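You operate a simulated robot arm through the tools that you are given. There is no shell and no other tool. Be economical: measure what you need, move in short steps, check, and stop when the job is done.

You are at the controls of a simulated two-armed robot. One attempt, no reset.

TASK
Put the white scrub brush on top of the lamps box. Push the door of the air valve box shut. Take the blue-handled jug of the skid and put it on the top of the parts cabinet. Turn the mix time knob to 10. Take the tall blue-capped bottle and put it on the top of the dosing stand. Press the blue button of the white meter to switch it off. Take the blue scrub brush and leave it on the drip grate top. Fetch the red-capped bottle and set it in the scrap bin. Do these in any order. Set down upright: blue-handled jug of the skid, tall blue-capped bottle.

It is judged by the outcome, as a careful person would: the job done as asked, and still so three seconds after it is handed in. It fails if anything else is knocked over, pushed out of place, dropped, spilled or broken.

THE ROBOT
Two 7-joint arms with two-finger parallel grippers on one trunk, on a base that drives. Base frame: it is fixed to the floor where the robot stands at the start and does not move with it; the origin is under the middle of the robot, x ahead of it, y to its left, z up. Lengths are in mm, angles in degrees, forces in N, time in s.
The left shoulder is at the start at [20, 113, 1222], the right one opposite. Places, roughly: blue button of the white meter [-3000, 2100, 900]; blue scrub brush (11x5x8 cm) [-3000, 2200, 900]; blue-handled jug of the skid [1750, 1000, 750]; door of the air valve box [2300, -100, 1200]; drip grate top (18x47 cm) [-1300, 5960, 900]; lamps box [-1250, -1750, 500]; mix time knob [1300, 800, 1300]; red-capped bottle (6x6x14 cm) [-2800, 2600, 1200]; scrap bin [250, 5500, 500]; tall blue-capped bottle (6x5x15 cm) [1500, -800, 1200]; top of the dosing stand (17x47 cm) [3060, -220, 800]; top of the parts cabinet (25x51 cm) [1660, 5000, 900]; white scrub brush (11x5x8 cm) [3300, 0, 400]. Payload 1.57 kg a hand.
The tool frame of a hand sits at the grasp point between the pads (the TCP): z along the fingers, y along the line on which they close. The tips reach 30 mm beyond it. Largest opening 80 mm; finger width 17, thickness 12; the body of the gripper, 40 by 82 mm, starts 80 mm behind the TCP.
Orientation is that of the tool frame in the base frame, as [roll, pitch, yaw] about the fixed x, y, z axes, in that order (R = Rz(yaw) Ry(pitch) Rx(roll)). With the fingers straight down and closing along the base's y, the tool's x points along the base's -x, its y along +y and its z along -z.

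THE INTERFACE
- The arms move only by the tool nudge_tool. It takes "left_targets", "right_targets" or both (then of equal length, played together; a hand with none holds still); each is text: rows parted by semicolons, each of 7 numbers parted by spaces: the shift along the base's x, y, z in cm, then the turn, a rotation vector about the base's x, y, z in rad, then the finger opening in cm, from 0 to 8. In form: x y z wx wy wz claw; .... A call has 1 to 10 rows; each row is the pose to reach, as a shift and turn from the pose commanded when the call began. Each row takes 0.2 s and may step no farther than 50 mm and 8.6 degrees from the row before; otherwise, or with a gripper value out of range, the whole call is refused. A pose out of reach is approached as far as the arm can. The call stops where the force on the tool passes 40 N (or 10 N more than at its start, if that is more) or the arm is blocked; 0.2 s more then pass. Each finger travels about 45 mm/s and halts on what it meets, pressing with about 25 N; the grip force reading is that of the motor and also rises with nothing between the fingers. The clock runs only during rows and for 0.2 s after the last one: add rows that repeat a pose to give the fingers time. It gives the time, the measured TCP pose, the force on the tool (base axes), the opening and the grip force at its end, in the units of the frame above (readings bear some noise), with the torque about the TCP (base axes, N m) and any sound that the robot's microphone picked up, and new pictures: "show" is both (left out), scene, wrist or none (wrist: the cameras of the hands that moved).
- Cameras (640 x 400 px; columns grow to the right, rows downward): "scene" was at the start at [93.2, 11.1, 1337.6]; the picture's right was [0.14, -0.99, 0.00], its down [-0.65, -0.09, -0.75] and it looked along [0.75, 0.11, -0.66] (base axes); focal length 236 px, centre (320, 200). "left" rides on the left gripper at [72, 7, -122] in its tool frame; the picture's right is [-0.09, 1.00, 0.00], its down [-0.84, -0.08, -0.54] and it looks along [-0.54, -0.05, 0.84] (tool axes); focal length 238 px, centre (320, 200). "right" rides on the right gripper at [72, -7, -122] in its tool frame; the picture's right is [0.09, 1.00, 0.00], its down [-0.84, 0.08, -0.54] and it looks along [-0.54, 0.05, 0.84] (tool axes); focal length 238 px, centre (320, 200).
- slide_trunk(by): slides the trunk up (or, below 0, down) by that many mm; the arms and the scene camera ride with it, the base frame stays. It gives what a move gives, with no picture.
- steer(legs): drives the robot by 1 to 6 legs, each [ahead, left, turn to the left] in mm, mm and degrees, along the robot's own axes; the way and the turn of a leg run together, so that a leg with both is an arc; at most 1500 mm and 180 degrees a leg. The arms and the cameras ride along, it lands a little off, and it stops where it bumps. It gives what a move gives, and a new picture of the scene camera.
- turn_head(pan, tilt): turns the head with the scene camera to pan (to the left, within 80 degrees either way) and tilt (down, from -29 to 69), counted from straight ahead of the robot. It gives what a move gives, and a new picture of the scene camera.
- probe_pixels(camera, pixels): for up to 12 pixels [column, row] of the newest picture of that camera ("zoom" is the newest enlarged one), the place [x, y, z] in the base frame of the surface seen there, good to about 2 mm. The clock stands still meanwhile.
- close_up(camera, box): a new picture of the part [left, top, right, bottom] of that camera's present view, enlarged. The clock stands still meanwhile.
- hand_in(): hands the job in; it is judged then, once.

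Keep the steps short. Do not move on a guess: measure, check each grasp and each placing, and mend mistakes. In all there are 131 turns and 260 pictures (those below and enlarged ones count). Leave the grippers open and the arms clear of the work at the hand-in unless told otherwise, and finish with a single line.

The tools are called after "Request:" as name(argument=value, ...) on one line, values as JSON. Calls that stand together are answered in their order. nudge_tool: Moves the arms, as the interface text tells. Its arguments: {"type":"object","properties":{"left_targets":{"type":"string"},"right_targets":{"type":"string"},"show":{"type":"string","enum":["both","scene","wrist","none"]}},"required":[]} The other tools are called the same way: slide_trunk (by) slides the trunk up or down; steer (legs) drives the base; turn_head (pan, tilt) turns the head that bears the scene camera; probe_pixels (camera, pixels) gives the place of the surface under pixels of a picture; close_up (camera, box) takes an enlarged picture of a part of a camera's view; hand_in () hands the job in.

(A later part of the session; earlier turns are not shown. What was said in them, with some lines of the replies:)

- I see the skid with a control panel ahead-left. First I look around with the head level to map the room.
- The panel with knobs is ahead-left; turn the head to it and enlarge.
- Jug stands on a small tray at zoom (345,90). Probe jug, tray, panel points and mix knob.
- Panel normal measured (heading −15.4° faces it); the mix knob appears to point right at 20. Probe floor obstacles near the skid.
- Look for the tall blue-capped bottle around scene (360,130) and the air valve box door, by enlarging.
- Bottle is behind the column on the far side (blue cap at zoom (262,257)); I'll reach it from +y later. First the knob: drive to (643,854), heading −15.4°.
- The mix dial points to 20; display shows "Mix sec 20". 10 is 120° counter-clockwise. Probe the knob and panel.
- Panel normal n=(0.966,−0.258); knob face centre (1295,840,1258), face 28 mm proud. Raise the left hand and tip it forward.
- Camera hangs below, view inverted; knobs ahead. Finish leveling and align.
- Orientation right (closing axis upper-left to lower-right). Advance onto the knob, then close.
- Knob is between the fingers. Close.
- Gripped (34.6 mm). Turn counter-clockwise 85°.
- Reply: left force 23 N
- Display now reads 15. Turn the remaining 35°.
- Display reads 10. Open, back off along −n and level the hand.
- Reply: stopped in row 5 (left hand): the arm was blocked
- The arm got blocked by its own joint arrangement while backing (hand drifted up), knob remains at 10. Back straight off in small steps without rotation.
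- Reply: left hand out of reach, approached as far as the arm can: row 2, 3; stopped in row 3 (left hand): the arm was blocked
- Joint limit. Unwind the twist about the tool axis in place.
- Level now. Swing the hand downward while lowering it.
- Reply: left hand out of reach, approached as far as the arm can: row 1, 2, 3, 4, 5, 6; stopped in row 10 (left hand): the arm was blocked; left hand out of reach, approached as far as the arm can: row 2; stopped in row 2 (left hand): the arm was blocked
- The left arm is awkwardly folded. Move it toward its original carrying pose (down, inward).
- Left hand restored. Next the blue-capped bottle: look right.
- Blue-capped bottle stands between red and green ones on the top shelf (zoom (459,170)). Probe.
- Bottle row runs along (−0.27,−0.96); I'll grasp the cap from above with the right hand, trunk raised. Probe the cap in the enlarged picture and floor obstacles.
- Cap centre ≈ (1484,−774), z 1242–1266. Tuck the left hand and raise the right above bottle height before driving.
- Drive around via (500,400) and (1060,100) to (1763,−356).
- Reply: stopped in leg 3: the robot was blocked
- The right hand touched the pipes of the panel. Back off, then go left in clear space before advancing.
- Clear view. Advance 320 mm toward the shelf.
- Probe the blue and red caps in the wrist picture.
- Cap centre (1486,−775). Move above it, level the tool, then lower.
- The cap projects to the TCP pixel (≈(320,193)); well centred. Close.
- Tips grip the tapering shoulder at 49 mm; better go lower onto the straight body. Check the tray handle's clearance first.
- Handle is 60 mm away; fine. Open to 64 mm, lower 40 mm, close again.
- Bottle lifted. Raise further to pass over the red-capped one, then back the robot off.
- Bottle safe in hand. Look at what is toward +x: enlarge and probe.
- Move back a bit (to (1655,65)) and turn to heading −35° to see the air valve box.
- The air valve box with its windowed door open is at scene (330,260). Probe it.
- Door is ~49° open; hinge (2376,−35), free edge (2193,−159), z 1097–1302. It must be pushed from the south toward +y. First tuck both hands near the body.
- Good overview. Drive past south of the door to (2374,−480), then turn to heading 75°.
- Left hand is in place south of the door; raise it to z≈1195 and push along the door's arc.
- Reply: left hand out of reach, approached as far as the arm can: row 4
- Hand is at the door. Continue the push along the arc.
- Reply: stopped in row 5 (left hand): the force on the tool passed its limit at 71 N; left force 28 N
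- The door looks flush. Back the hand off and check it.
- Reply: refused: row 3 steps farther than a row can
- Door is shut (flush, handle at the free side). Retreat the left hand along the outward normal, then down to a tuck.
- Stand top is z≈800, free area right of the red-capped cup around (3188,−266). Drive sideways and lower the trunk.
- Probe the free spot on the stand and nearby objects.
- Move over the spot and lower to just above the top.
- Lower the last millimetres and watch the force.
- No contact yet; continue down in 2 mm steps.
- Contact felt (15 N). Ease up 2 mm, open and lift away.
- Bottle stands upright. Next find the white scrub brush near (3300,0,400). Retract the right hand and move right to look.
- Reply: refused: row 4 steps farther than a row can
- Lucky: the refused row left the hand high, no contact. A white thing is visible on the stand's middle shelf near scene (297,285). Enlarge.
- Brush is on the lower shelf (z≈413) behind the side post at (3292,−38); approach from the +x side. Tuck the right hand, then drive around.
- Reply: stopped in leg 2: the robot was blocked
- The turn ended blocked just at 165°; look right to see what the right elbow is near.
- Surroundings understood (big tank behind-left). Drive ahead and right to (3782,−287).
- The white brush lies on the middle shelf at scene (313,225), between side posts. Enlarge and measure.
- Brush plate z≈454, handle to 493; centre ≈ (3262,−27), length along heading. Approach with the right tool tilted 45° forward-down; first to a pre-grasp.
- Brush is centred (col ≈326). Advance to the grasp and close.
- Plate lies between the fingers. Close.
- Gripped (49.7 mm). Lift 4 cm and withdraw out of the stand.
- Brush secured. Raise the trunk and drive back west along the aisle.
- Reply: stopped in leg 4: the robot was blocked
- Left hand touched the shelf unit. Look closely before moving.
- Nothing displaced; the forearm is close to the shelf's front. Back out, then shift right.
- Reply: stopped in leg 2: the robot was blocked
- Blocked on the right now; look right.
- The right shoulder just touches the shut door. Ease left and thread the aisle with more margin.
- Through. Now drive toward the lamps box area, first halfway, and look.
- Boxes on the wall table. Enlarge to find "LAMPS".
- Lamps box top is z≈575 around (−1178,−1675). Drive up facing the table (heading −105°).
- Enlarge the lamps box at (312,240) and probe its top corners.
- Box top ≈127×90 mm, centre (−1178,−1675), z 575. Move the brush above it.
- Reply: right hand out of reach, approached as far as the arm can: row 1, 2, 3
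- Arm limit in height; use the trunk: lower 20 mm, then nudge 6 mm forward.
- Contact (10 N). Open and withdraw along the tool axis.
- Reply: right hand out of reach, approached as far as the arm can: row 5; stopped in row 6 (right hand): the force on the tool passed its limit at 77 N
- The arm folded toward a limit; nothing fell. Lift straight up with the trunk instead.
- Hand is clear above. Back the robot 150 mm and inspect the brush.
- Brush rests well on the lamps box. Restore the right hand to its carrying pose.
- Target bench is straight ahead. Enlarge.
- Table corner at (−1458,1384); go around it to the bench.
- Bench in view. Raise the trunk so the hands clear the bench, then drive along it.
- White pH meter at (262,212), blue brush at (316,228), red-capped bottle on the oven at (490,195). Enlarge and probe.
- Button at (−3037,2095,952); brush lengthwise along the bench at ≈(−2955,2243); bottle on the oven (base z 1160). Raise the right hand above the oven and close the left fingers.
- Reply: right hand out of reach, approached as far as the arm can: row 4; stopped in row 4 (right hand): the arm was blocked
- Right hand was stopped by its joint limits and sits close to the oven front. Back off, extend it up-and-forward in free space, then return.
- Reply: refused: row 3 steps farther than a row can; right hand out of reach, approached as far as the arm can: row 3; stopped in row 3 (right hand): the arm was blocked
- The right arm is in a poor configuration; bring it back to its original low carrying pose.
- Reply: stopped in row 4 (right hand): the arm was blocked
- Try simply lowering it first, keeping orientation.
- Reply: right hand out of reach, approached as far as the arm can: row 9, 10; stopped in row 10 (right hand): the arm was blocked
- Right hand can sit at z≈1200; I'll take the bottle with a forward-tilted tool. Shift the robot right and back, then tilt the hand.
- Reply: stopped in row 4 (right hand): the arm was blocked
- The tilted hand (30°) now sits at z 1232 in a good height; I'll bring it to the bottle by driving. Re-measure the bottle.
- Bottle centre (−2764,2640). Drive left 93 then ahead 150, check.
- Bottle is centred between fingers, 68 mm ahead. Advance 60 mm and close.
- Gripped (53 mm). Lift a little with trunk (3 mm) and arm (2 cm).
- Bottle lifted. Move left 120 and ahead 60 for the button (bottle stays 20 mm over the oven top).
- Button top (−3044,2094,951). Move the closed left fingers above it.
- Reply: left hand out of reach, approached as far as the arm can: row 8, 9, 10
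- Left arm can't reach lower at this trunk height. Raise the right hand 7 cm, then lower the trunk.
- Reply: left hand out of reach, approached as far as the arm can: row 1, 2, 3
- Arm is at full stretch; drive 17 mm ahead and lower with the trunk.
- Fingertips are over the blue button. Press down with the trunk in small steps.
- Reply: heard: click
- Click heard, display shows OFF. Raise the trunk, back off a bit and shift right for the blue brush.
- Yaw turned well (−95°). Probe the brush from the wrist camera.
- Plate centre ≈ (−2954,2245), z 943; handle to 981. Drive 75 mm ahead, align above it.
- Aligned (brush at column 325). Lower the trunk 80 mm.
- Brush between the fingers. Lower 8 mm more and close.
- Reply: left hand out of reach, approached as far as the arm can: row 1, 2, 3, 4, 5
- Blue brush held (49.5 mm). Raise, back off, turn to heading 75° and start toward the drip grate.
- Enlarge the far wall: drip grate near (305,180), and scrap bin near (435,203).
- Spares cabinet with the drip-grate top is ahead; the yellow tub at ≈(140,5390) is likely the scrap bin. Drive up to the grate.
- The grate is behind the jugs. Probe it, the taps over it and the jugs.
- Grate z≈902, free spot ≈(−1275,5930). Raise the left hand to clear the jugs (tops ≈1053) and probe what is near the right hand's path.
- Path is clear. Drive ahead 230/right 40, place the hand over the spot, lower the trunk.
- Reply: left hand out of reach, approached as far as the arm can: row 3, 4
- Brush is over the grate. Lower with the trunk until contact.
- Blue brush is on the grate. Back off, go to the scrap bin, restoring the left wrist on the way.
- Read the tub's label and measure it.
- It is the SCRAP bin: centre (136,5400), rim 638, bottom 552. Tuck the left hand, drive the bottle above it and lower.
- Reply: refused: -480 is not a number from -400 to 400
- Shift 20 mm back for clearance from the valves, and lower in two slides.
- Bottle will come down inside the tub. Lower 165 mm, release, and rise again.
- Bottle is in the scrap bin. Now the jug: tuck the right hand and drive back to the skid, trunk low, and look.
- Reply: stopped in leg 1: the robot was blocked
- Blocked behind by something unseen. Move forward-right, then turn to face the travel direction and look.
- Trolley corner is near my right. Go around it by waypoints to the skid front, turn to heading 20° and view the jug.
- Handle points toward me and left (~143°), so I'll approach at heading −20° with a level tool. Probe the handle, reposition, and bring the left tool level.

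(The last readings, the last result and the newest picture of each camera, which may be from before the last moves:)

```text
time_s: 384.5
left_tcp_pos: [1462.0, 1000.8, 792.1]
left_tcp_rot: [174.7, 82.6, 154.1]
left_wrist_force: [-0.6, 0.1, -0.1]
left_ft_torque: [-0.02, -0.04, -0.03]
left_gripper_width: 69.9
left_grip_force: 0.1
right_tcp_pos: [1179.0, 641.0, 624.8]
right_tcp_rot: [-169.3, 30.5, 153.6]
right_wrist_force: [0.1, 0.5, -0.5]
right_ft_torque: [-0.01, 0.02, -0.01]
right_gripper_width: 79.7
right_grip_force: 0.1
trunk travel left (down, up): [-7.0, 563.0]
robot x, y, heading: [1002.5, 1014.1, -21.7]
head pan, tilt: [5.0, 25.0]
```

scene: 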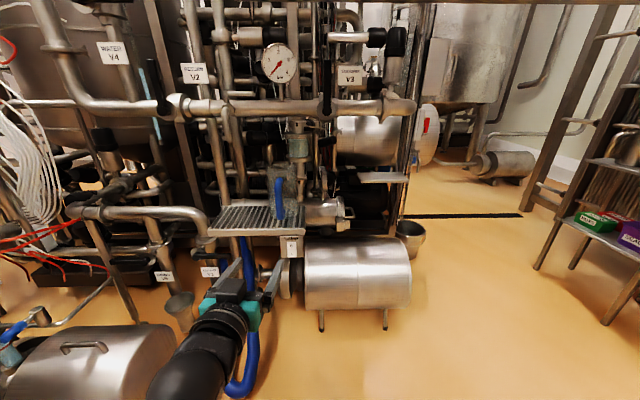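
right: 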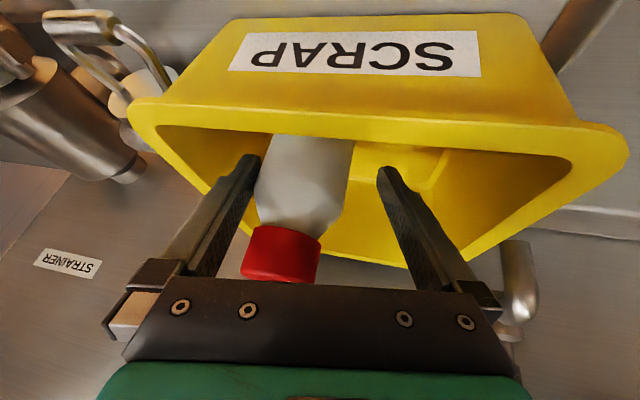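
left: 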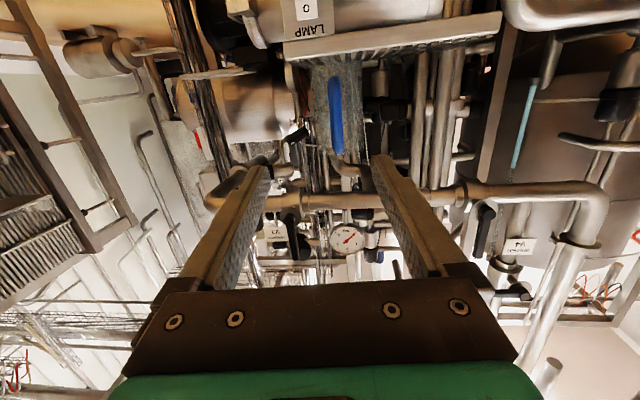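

Handle bar centre ≈ (1738,920), z 750–840; the tool already faces it. Drive 85 mm ahead, level, and go to 70 mm before it.

Request:
steer(legs=[[85, 0, 0]])

Request:
nudge_tool(left_targets="4.1 -0.7 0.1 -0.02 -0.06 0 7;8.3 -1.5 0.2 -0.045 -0.12 0 7;12.5 -2.2 0.3 -0.045 -0.12 0 7;12.5 -2.2 0.3 -0.045 -0.12 0 7", show="both")

Request:
probe_pixels(camera="left", pixels=[[320, 110], [325, 130], [330, 150], [320, 150], [335, 130], [310, 130]])

```text
time_s: 385.6
left_tcp_pos: [1543.3, 968.7, 791.9]
left_tcp_rot: [174.7, 82.6, 154.0]
left_wrist_force: [-0.3, 0.2, -0.2]
left_ft_torque: [0.02, 0.0, -0.01]
left_gripper_width: 70.0
left_grip_force: 0.1
right_tcp_pos: [1258.2, 609.0, 624.3]
right_tcp_rot: [-169.3, 30.5, 153.6]
right_wrist_force: [-0.3, -0.6, 0.1]
right_ft_torque: [0.01, 0.01, -0.01]
right_gripper_width: 79.9
right_grip_force: 0.1
trunk travel left (down, up): [-7.0, 563.0]
robot x, y, heading: [1086.6, 982.5, -21.5]
head pan, tilt: [5.0, 25.0]
```

scene: 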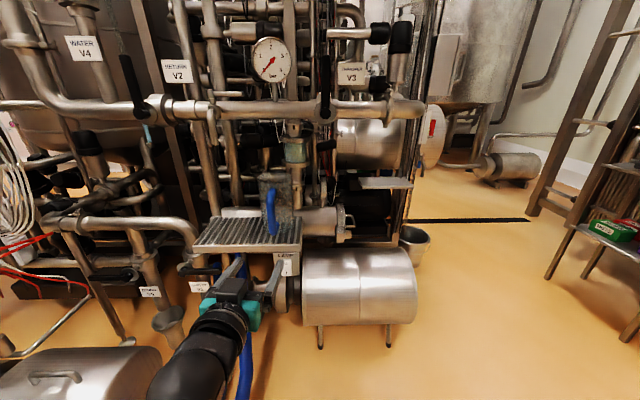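

```text
time_s: 386.6
left_tcp_pos: [1671.1, 946.4, 795.3]
left_tcp_rot: [88.0, 89.2, 67.5]
left_wrist_force: [-0.2, -0.6, -0.8]
left_ft_torque: [-0.01, -0.02, 0.0]
left_gripper_width: 70.0
left_grip_force: 0.1
right_tcp_pos: [1259.0, 609.2, 624.8]
right_tcp_rot: [-169.2, 30.5, 153.6]
right_wrist_force: [0.2, -0.1, -0.1]
right_ft_torque: [0.0, -0.03, 0.0]
right_gripper_width: 79.9
right_grip_force: 0.0
trunk travel left (down, up): [-7.0, 563.0]
robot x, y, heading: [1082.4, 980.4, -21.2]
head pan, tilt: [5.0, 25.0]
```

scene: 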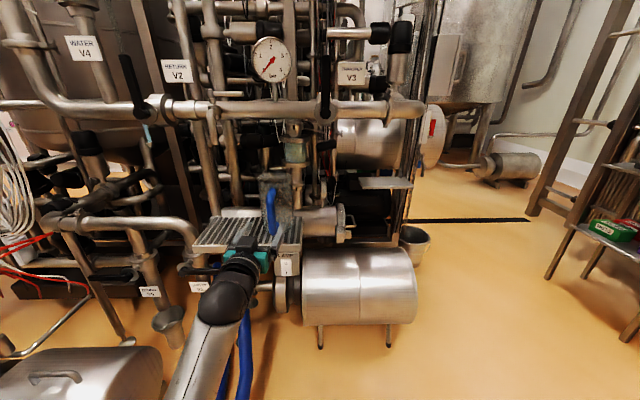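
left: 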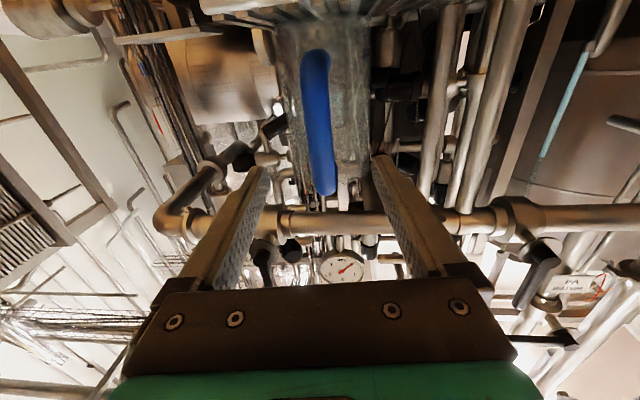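

```text
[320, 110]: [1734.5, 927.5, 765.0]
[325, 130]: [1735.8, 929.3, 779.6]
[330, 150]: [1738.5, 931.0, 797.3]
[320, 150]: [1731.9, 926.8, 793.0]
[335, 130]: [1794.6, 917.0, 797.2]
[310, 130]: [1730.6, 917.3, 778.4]
```

Bar is centred at column 318. Advance 64 mm, close, and lift 2.5 cm.

Request:
nudge_tool(left_targets="3 -1.1 0 0 0 0 7;6 -2.2 0 0 0 0 7;6 -2.2 0 0 0 0 5;6 -2.2 0 0 0 0 3;6 -2.2 0 0 0 0 1;6 -2.2 0 0 0 0 1;6 -2.2 0 0 0 0 1", show="wrist")

Request:
nudge_tool(left_targets="0 0 0.5 0 0 0 1;0 0 1 0 0 0 1;0 0 1.8 0 0 0 1;0 0 2.5 0 0 0 1", show="both")

```text
time_s: 388.2
left_tcp_pos: [1729.3, 926.1, 796.7]
left_tcp_rot: [86.2, 89.3, 65.6]
left_wrist_force: [0.6, 0.2, 0.6]
left_ft_torque: [-0.1, -0.07, 0.04]
left_gripper_width: 21.5
left_grip_force: 25.3
right_tcp_pos: [1259.0, 610.5, 624.5]
right_tcp_rot: [-169.3, 30.4, 153.5]
right_wrist_force: [-0.2, 0.5, -0.2]
right_ft_torque: [-0.04, 0.0, -0.02]
right_gripper_width: 79.8
right_grip_force: 0.0
trunk travel left (down, up): [-7.0, 563.0]
robot x, y, heading: [1085.4, 984.0, -21.5]
head pan, tilt: [5.0, 25.0]
```

left: 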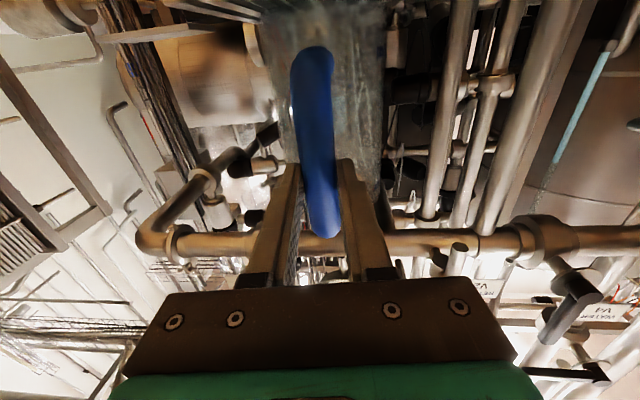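

```text
time_s: 389.2
left_tcp_pos: [1729.5, 925.2, 819.4]
left_tcp_rot: [92.4, 89.2, 71.8]
left_wrist_force: [0.1, 0.1, -2.2]
left_ft_torque: [0.04, 0.17, 0.0]
left_gripper_width: 21.2
left_grip_force: 25.3
right_tcp_pos: [1258.5, 609.9, 624.4]
right_tcp_rot: [-169.3, 30.5, 153.6]
right_wrist_force: [0.0, -0.4, 0.3]
right_ft_torque: [-0.04, -0.02, -0.01]
right_gripper_width: 80.3
right_grip_force: 0.0
trunk travel left (down, up): [-7.0, 563.0]
robot x, y, heading: [1084.1, 980.1, -21.4]
head pan, tilt: [5.0, 25.0]
```

scene: 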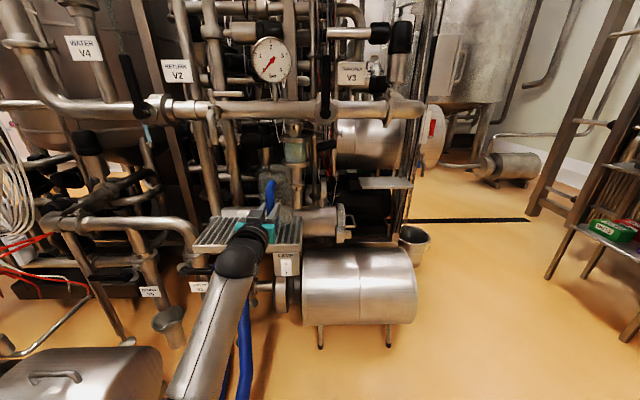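
left: 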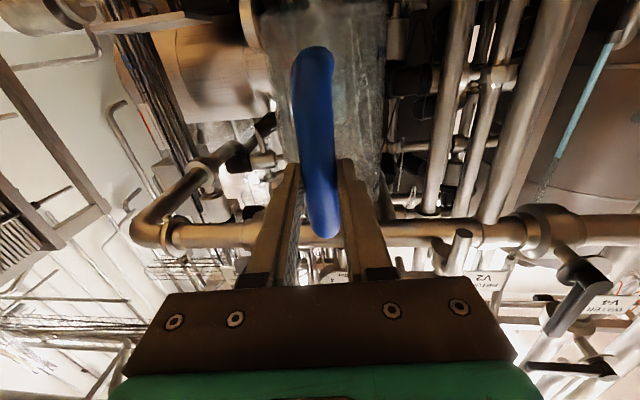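

Jug held and lifted. Withdraw, turn so the jug trails safely (heading −105°), and go north past hopper and trolley.

Request:
steer(legs=[[-450, 0, 0], [0, 0, -83.6], [-280, -329, 0], [-676, -181, 0], [-728, 12, 0], [-871, 160, 0]])

Request:
close_up(camera="left", box=[0, 0, 640, 400])

```text
time_s: 409.0
left_tcp_pos: [1028.2, 3051.1, 818.8]
left_tcp_rot: [90.7, 89.3, -13.0]
left_wrist_force: [0.1, 0.1, -2.3]
left_ft_torque: [0.14, -0.01, 0.04]
left_gripper_width: 21.0
left_grip_force: 25.5
right_tcp_pos: [657.4, 3480.1, 625.8]
right_tcp_rot: [-169.3, 30.5, 70.6]
right_wrist_force: [-0.4, 0.4, 0.4]
right_ft_torque: [0.0, -0.02, -0.05]
right_gripper_width: 80.1
right_grip_force: 0.0
trunk travel left (down, up): [-7.0, 563.0]
robot x, y, heading: [1008.2, 3699.6, -104.5]
head pan, tilt: [5.0, 25.0]
```

scene: 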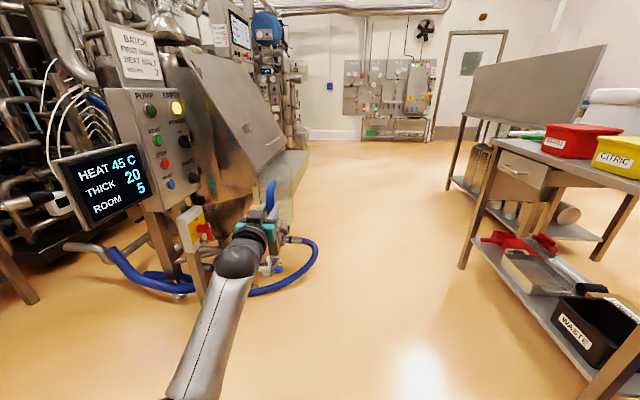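

```text
1.00 times, centred on (320, 200) of left (not enlarged: the box is as wide or as high as the picture)
```

zoom: 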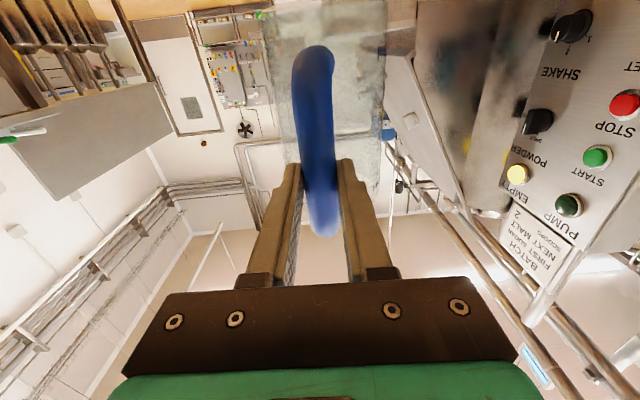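

Passed cleanly. Move north-east, turn to face the cabinets, raise the trunk and look.

Request:
steer(legs=[[-315, 220, 0], [0, 0, 180], [66, -209, 0]])

Request:
slide_trunk(by=330)

Request:
turn_head(pan=5, tilt=30)

Request:
probe_pixels(camera="scene", pixels=[[280, 200], [310, 200], [340, 200], [370, 200], [300, 215], [340, 215], [380, 215], [300, 230], [340, 230], [380, 230], [340, 185], [380, 185]])

```text
time_s: 420.0
left_tcp_pos: [1511.3, 4604.5, 818.5]
left_tcp_rot: [91.5, 89.2, 166.7]
left_wrist_force: [-0.8, -1.0, -1.3]
left_ft_torque: [-0.12, 0.03, -0.01]
left_gripper_width: 21.2
left_grip_force: 24.9
right_tcp_pos: [1873.9, 4169.9, 624.9]
right_tcp_rot: [-169.3, 30.5, -110.5]
right_wrist_force: [-0.5, 0.6, 0.5]
right_ft_torque: [-0.01, 0.03, 0.01]
right_gripper_width: 80.0
right_grip_force: 0.1
trunk travel left (down, up): [-7.0, 563.0]
robot x, y, heading: [1519.5, 3958.1, 74.7]
head pan, tilt: [5.0, 25.0]
```

scene: 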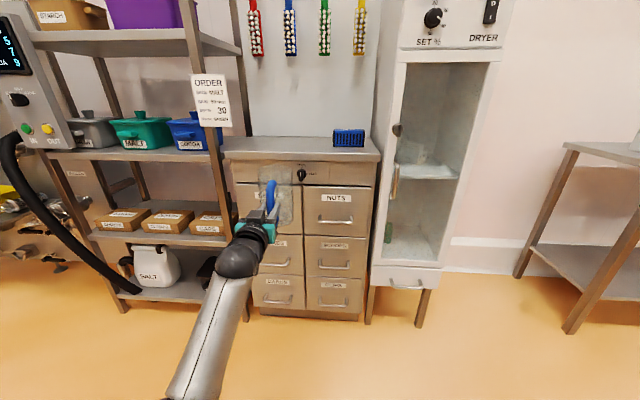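

```text
time_s: 423.3
left_tcp_pos: [1511.8, 4604.4, 1150.0]
left_tcp_rot: [93.5, 89.3, 168.8]
left_wrist_force: [-0.1, -0.4, -3.0]
left_ft_torque: [-0.16, 0.01, 0.02]
left_gripper_width: 21.3
left_grip_force: 25.4
right_tcp_pos: [1874.8, 4169.8, 955.2]
right_tcp_rot: [-169.3, 30.6, -110.5]
right_wrist_force: [0.0, 0.5, 0.0]
right_ft_torque: [-0.02, 0.0, -0.01]
right_gripper_width: 80.2
right_grip_force: 0.1
trunk travel left (down, up): [-337.0, 233.0]
robot x, y, heading: [1522.9, 3959.0, 74.5]
head pan, tilt: [5.0, 25.0]
```

```text
time_s: 423.9
left_tcp_pos: [1511.3, 4605.0, 1148.9]
left_tcp_rot: [92.6, 89.3, 168.0]
left_wrist_force: [-0.1, -0.6, -2.0]
left_ft_torque: [-0.13, 0.01, -0.03]
left_gripper_width: 21.2
left_grip_force: 25.2
right_tcp_pos: [1874.4, 4170.2, 954.4]
right_tcp_rot: [-169.3, 30.5, -110.4]
right_wrist_force: [0.6, 0.0, -0.6]
right_ft_torque: [-0.01, -0.02, 0.01]
right_gripper_width: 79.9
right_grip_force: 0.0
trunk travel left (down, up): [-337.0, 233.0]
robot x, y, heading: [1524.4, 3960.3, 74.4]
head pan, tilt: [5.0, 30.0]
```

scene: 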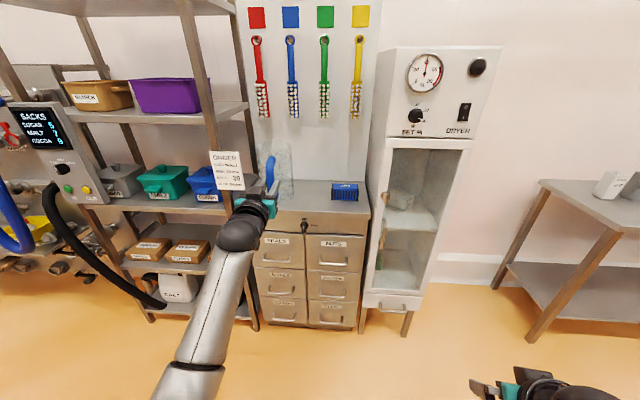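

```text
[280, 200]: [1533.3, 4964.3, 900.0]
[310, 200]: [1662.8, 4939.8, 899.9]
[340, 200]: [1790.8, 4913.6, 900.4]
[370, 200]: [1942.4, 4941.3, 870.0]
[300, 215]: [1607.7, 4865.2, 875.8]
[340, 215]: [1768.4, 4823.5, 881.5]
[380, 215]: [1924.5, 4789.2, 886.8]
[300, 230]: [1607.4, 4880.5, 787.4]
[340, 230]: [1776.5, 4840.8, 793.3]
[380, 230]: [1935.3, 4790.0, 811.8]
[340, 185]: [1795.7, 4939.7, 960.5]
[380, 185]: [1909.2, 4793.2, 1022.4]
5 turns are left
```

Cabinet top z=900, front edge y≈4865, box at right. Drive the jug over its free left-centre part and lower to ~12 mm above.

Request:
steer(legs=[[0, -26, 0], [311, 0, 0]])

Request:
slide_trunk(by=-138)

Request:
turn_head(pan=5, tilt=35)

Request:
close_up(camera="scene", box=[200, 120, 400, 280])

Request:
slide_trunk(by=-5)

Request:
probe_pixels(camera="zoom", pixels=[[190, 200], [220, 220], [240, 240], [260, 240], [280, 240], [300, 240], [200, 260], [260, 260], [300, 260], [240, 280], [220, 160], [300, 200]])

```text
time_s: 426.5
left_tcp_pos: [1621.4, 4898.2, 1148.2]
left_tcp_rot: [94.9, 89.4, 170.2]
left_wrist_force: [0.1, 0.0, -2.2]
left_ft_torque: [-0.16, 0.03, -0.01]
left_gripper_width: 21.5
left_grip_force: 25.3
right_tcp_pos: [1982.7, 4463.6, 954.7]
right_tcp_rot: [-169.2, 30.5, -110.4]
right_wrist_force: [0.6, -0.4, -0.9]
right_ft_torque: [-0.02, 0.0, 0.0]
right_gripper_width: 80.1
right_grip_force: 0.1
trunk travel left (down, up): [-337.0, 233.0]
robot x, y, heading: [1630.7, 4248.6, 74.5]
head pan, tilt: [5.0, 30.0]
```

scene: 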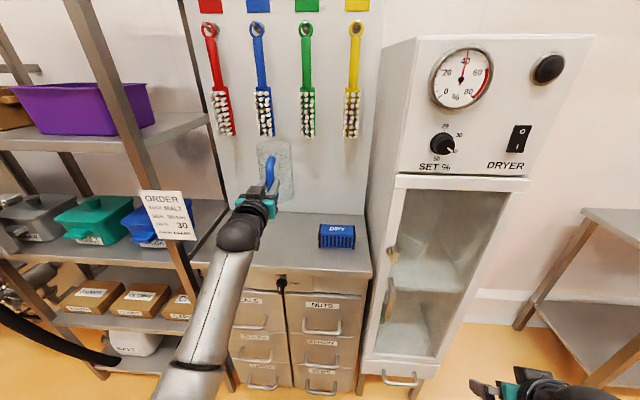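

```text
time_s: 428.1
left_tcp_pos: [1621.3, 4896.1, 1012.3]
left_tcp_rot: [92.0, 89.4, 167.3]
left_wrist_force: [-0.2, 0.9, -1.9]
left_ft_torque: [-0.14, 0.04, 0.0]
left_gripper_width: 21.2
left_grip_force: 25.0
right_tcp_pos: [1983.9, 4461.7, 816.9]
right_tcp_rot: [-169.2, 30.5, -110.5]
right_wrist_force: [0.9, -0.9, 0.4]
right_ft_torque: [-0.04, 0.0, 0.0]
right_gripper_width: 80.0
right_grip_force: 0.1
trunk travel left (down, up): [-199.0, 371.0]
robot x, y, heading: [1629.7, 4249.8, 74.5]
head pan, tilt: [5.0, 30.0]
```

```text
time_s: 428.8
left_tcp_pos: [1621.3, 4897.2, 1010.5]
left_tcp_rot: [92.9, 89.3, 168.1]
left_wrist_force: [0.2, 0.5, -2.4]
left_ft_torque: [-0.12, 0.04, -0.01]
left_gripper_width: 21.2
left_grip_force: 24.9
right_tcp_pos: [1981.2, 4461.2, 817.1]
right_tcp_rot: [-169.3, 30.5, -110.4]
right_wrist_force: [0.7, 0.7, 0.2]
right_ft_torque: [0.01, -0.02, 0.02]
right_gripper_width: 79.9
right_grip_force: 0.0
trunk travel left (down, up): [-199.0, 371.0]
robot x, y, heading: [1633.1, 4250.6, 74.3]
head pan, tilt: [5.0, 35.0]
```

scene: 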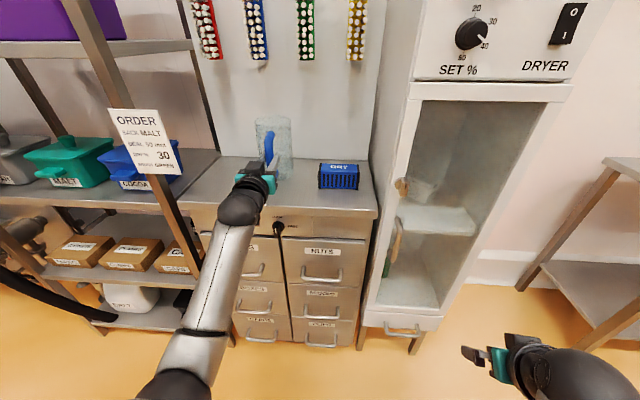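

```text
2.50 times, centred on (300, 200) of scene
```

zoom: 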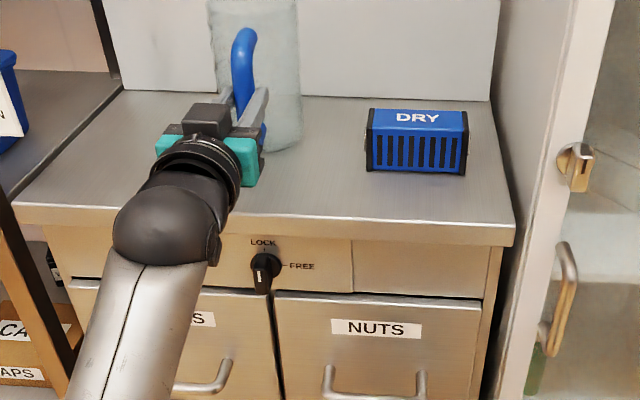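

```text
time_s: 429.3
left_tcp_pos: [1620.6, 4896.8, 1006.5]
left_tcp_rot: [93.4, 89.3, 169.0]
left_wrist_force: [-0.3, -0.2, -2.0]
left_ft_torque: [-0.14, 0.02, 0.02]
left_gripper_width: 21.4
left_grip_force: 24.8
right_tcp_pos: [1981.1, 4460.5, 811.7]
right_tcp_rot: [-169.3, 30.5, -110.5]
right_wrist_force: [0.2, 0.3, 0.1]
right_ft_torque: [-0.03, 0.02, -0.01]
right_gripper_width: 79.9
right_grip_force: 0.1
trunk travel left (down, up): [-194.0, 376.0]
robot x, y, heading: [1631.5, 4246.0, 74.4]
head pan, tilt: [5.0, 35.0]
```

```text
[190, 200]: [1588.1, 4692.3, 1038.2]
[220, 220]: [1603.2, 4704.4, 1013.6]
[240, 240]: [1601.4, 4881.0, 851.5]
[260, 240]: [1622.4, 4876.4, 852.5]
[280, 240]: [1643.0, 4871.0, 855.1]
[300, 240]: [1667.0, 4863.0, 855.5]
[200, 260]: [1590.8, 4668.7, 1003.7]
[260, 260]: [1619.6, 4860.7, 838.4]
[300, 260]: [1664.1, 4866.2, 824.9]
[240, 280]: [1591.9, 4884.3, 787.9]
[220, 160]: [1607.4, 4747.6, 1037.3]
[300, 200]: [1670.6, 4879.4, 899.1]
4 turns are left
```

Jug is over the top, clear of the box. Lower in small steps.

Request:
slide_trunk(by=-4)

Request:
slide_trunk(by=-2)

Request:
slide_trunk(by=-2)

Request:
slide_trunk(by=-2)

Request:
close_up(camera="scene", box=[230, 100, 330, 200])

```text
time_s: 429.9
left_tcp_pos: [1619.9, 4897.8, 1002.7]
left_tcp_rot: [93.5, 89.3, 168.8]
left_wrist_force: [0.1, -0.2, -1.8]
left_ft_torque: [-0.14, -0.01, -0.02]
left_gripper_width: 20.7
left_grip_force: 25.2
right_tcp_pos: [1982.2, 4462.3, 808.6]
right_tcp_rot: [-169.3, 30.5, -110.4]
right_wrist_force: [-0.6, 0.8, 0.0]
right_ft_torque: [0.01, -0.01, 0.01]
right_gripper_width: 79.9
right_grip_force: 0.1
trunk travel left (down, up): [-190.0, 380.0]
robot x, y, heading: [1627.4, 4249.6, 74.5]
head pan, tilt: [5.0, 35.0]
```

```text
time_s: 430.4
left_tcp_pos: [1619.8, 4896.7, 999.9]
left_tcp_rot: [93.3, 89.3, 168.6]
left_wrist_force: [0.3, 0.0, -1.9]
left_ft_torque: [-0.12, 0.03, -0.01]
left_gripper_width: 21.5
left_grip_force: 24.9
right_tcp_pos: [1982.5, 4463.3, 806.9]
right_tcp_rot: [-169.2, 30.5, -110.5]
right_wrist_force: [-0.1, 0.8, -0.9]
right_ft_torque: [0.0, 0.0, -0.02]
right_gripper_width: 80.0
right_grip_force: 0.1
trunk travel left (down, up): [-188.0, 382.0]
robot x, y, heading: [1625.4, 4250.5, 74.1]
head pan, tilt: [5.0, 35.0]
```

```text
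time_s: 430.9
left_tcp_pos: [1619.4, 4897.7, 998.9]
left_tcp_rot: [88.6, 89.3, 163.9]
left_wrist_force: [-0.2, -0.2, -0.8]
left_ft_torque: [0.04, -0.03, 0.02]
left_gripper_width: 21.4
left_grip_force: 24.9
right_tcp_pos: [1983.0, 4461.9, 803.1]
right_tcp_rot: [-169.3, 30.6, -110.6]
right_wrist_force: [0.2, 0.2, 0.0]
right_ft_torque: [0.02, 0.0, 0.0]
right_gripper_width: 80.2
right_grip_force: 0.0
trunk travel left (down, up): [-186.0, 384.0]
robot x, y, heading: [1630.7, 4247.6, 74.6]
head pan, tilt: [5.0, 35.0]
```

```text
time_s: 431.4
left_tcp_pos: [1620.2, 4896.7, 998.2]
left_tcp_rot: [73.2, 89.3, 148.5]
left_wrist_force: [0.0, 0.6, 2.7]
left_ft_torque: [0.43, -0.14, 0.06]
left_gripper_width: 21.1
left_grip_force: 25.0
right_tcp_pos: [1982.6, 4462.3, 801.4]
right_tcp_rot: [-169.3, 30.4, -110.5]
right_wrist_force: [0.0, -0.2, 0.2]
right_ft_torque: [0.02, 0.02, -0.01]
right_gripper_width: 80.0
right_grip_force: 0.0
trunk travel left (down, up): [-184.0, 386.0]
robot x, y, heading: [1630.6, 4251.6, 74.3]
head pan, tilt: [5.0, 35.0]
```

```text
4.00 times, centred on (280, 150) of scene
3 turns are left
```

zoom: 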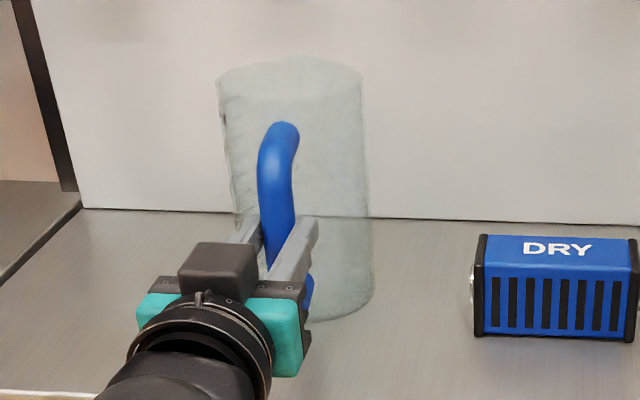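

Contact felt. Lower 1 mm more, open, drive straight back, and check.

Request:
slide_trunk(by=-1)

Request:
nudge_tool(left_targets="0 0 0 0 0 0 3;0 0 0 0 0 0 5;0 0 0 0 0 0 6.5;0 0 0 0 0 0 6.5", show="none")

Request:
steer(legs=[[-350, 0, 0]])

Request:
close_up(camera="scene", box=[200, 60, 400, 220])

```text
time_s: 431.9
left_tcp_pos: [1619.5, 4896.4, 997.7]
left_tcp_rot: [68.8, 89.3, 144.1]
left_wrist_force: [-2.1, -1.2, 5.8]
left_ft_torque: [0.72, -0.32, 0.02]
left_gripper_width: 21.1
left_grip_force: 24.8
right_tcp_pos: [1982.3, 4461.4, 801.0]
right_tcp_rot: [-169.3, 30.6, -110.5]
right_wrist_force: [0.3, 0.4, -0.8]
right_ft_torque: [0.01, -0.01, 0.01]
right_gripper_width: 80.0
right_grip_force: 0.0
trunk travel left (down, up): [-183.0, 387.0]
robot x, y, heading: [1632.5, 4247.2, 74.2]
head pan, tilt: [5.0, 35.0]
```

```text
time_s: 432.9
left_tcp_pos: [1620.2, 4897.9, 996.3]
left_tcp_rot: [91.6, 89.3, 166.8]
left_wrist_force: [-0.8, 0.5, 0.1]
left_ft_torque: [0.02, -0.03, 0.0]
left_gripper_width: 65.1
left_grip_force: 0.0
right_tcp_pos: [1982.7, 4461.7, 799.5]
right_tcp_rot: [-169.2, 30.6, -110.5]
right_wrist_force: [0.5, -0.4, 0.0]
right_ft_torque: [-0.01, 0.03, -0.01]
right_gripper_width: 80.1
right_grip_force: 0.0
trunk travel left (down, up): [-183.0, 387.0]
robot x, y, heading: [1631.4, 4252.7, 74.5]
head pan, tilt: [5.0, 35.0]
```

```text
time_s: 435.2
left_tcp_pos: [1528.6, 4562.1, 995.8]
left_tcp_rot: [91.1, 89.2, 166.3]
left_wrist_force: [0.3, 0.3, 0.3]
left_ft_torque: [0.0, 0.04, 0.0]
left_gripper_width: 65.1
left_grip_force: 0.1
right_tcp_pos: [1889.6, 4126.1, 800.7]
right_tcp_rot: [-169.3, 30.5, -110.7]
right_wrist_force: [0.2, -0.5, 0.1]
right_ft_torque: [-0.02, 0.03, 0.01]
right_gripper_width: 80.0
right_grip_force: 0.0
trunk travel left (down, up): [-183.0, 387.0]
robot x, y, heading: [1537.0, 3913.9, 74.3]
head pan, tilt: [5.0, 35.0]
```

scene: 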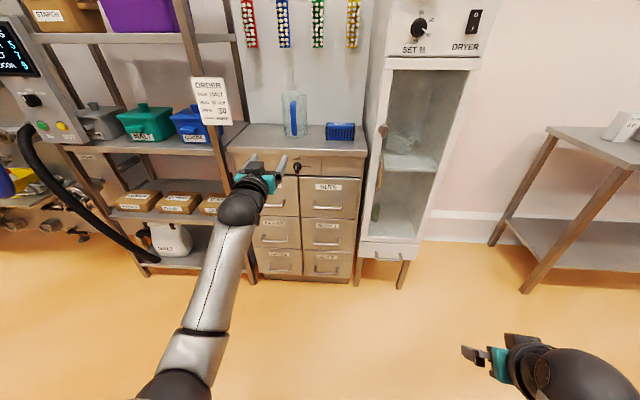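

```text
2.50 times, centred on (300, 140) of scene
2 turns are left
```

zoom: 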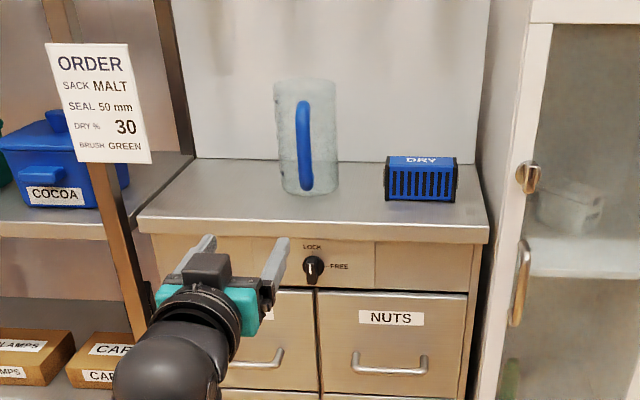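

The jug stands upright on the parts cabinet. Both grippers are open and the arms are clear, so I hand in.

Request:
hand_in()

```text
The job is handed in.
```

All eight tasks are done and handed in: each object was seen in place after release, the knob read 10, the meter read OFF, the air valve box door was shut, and both grippers are open; the arm or base bumped fixtures a few times on the way, and I saw nothing displaced.
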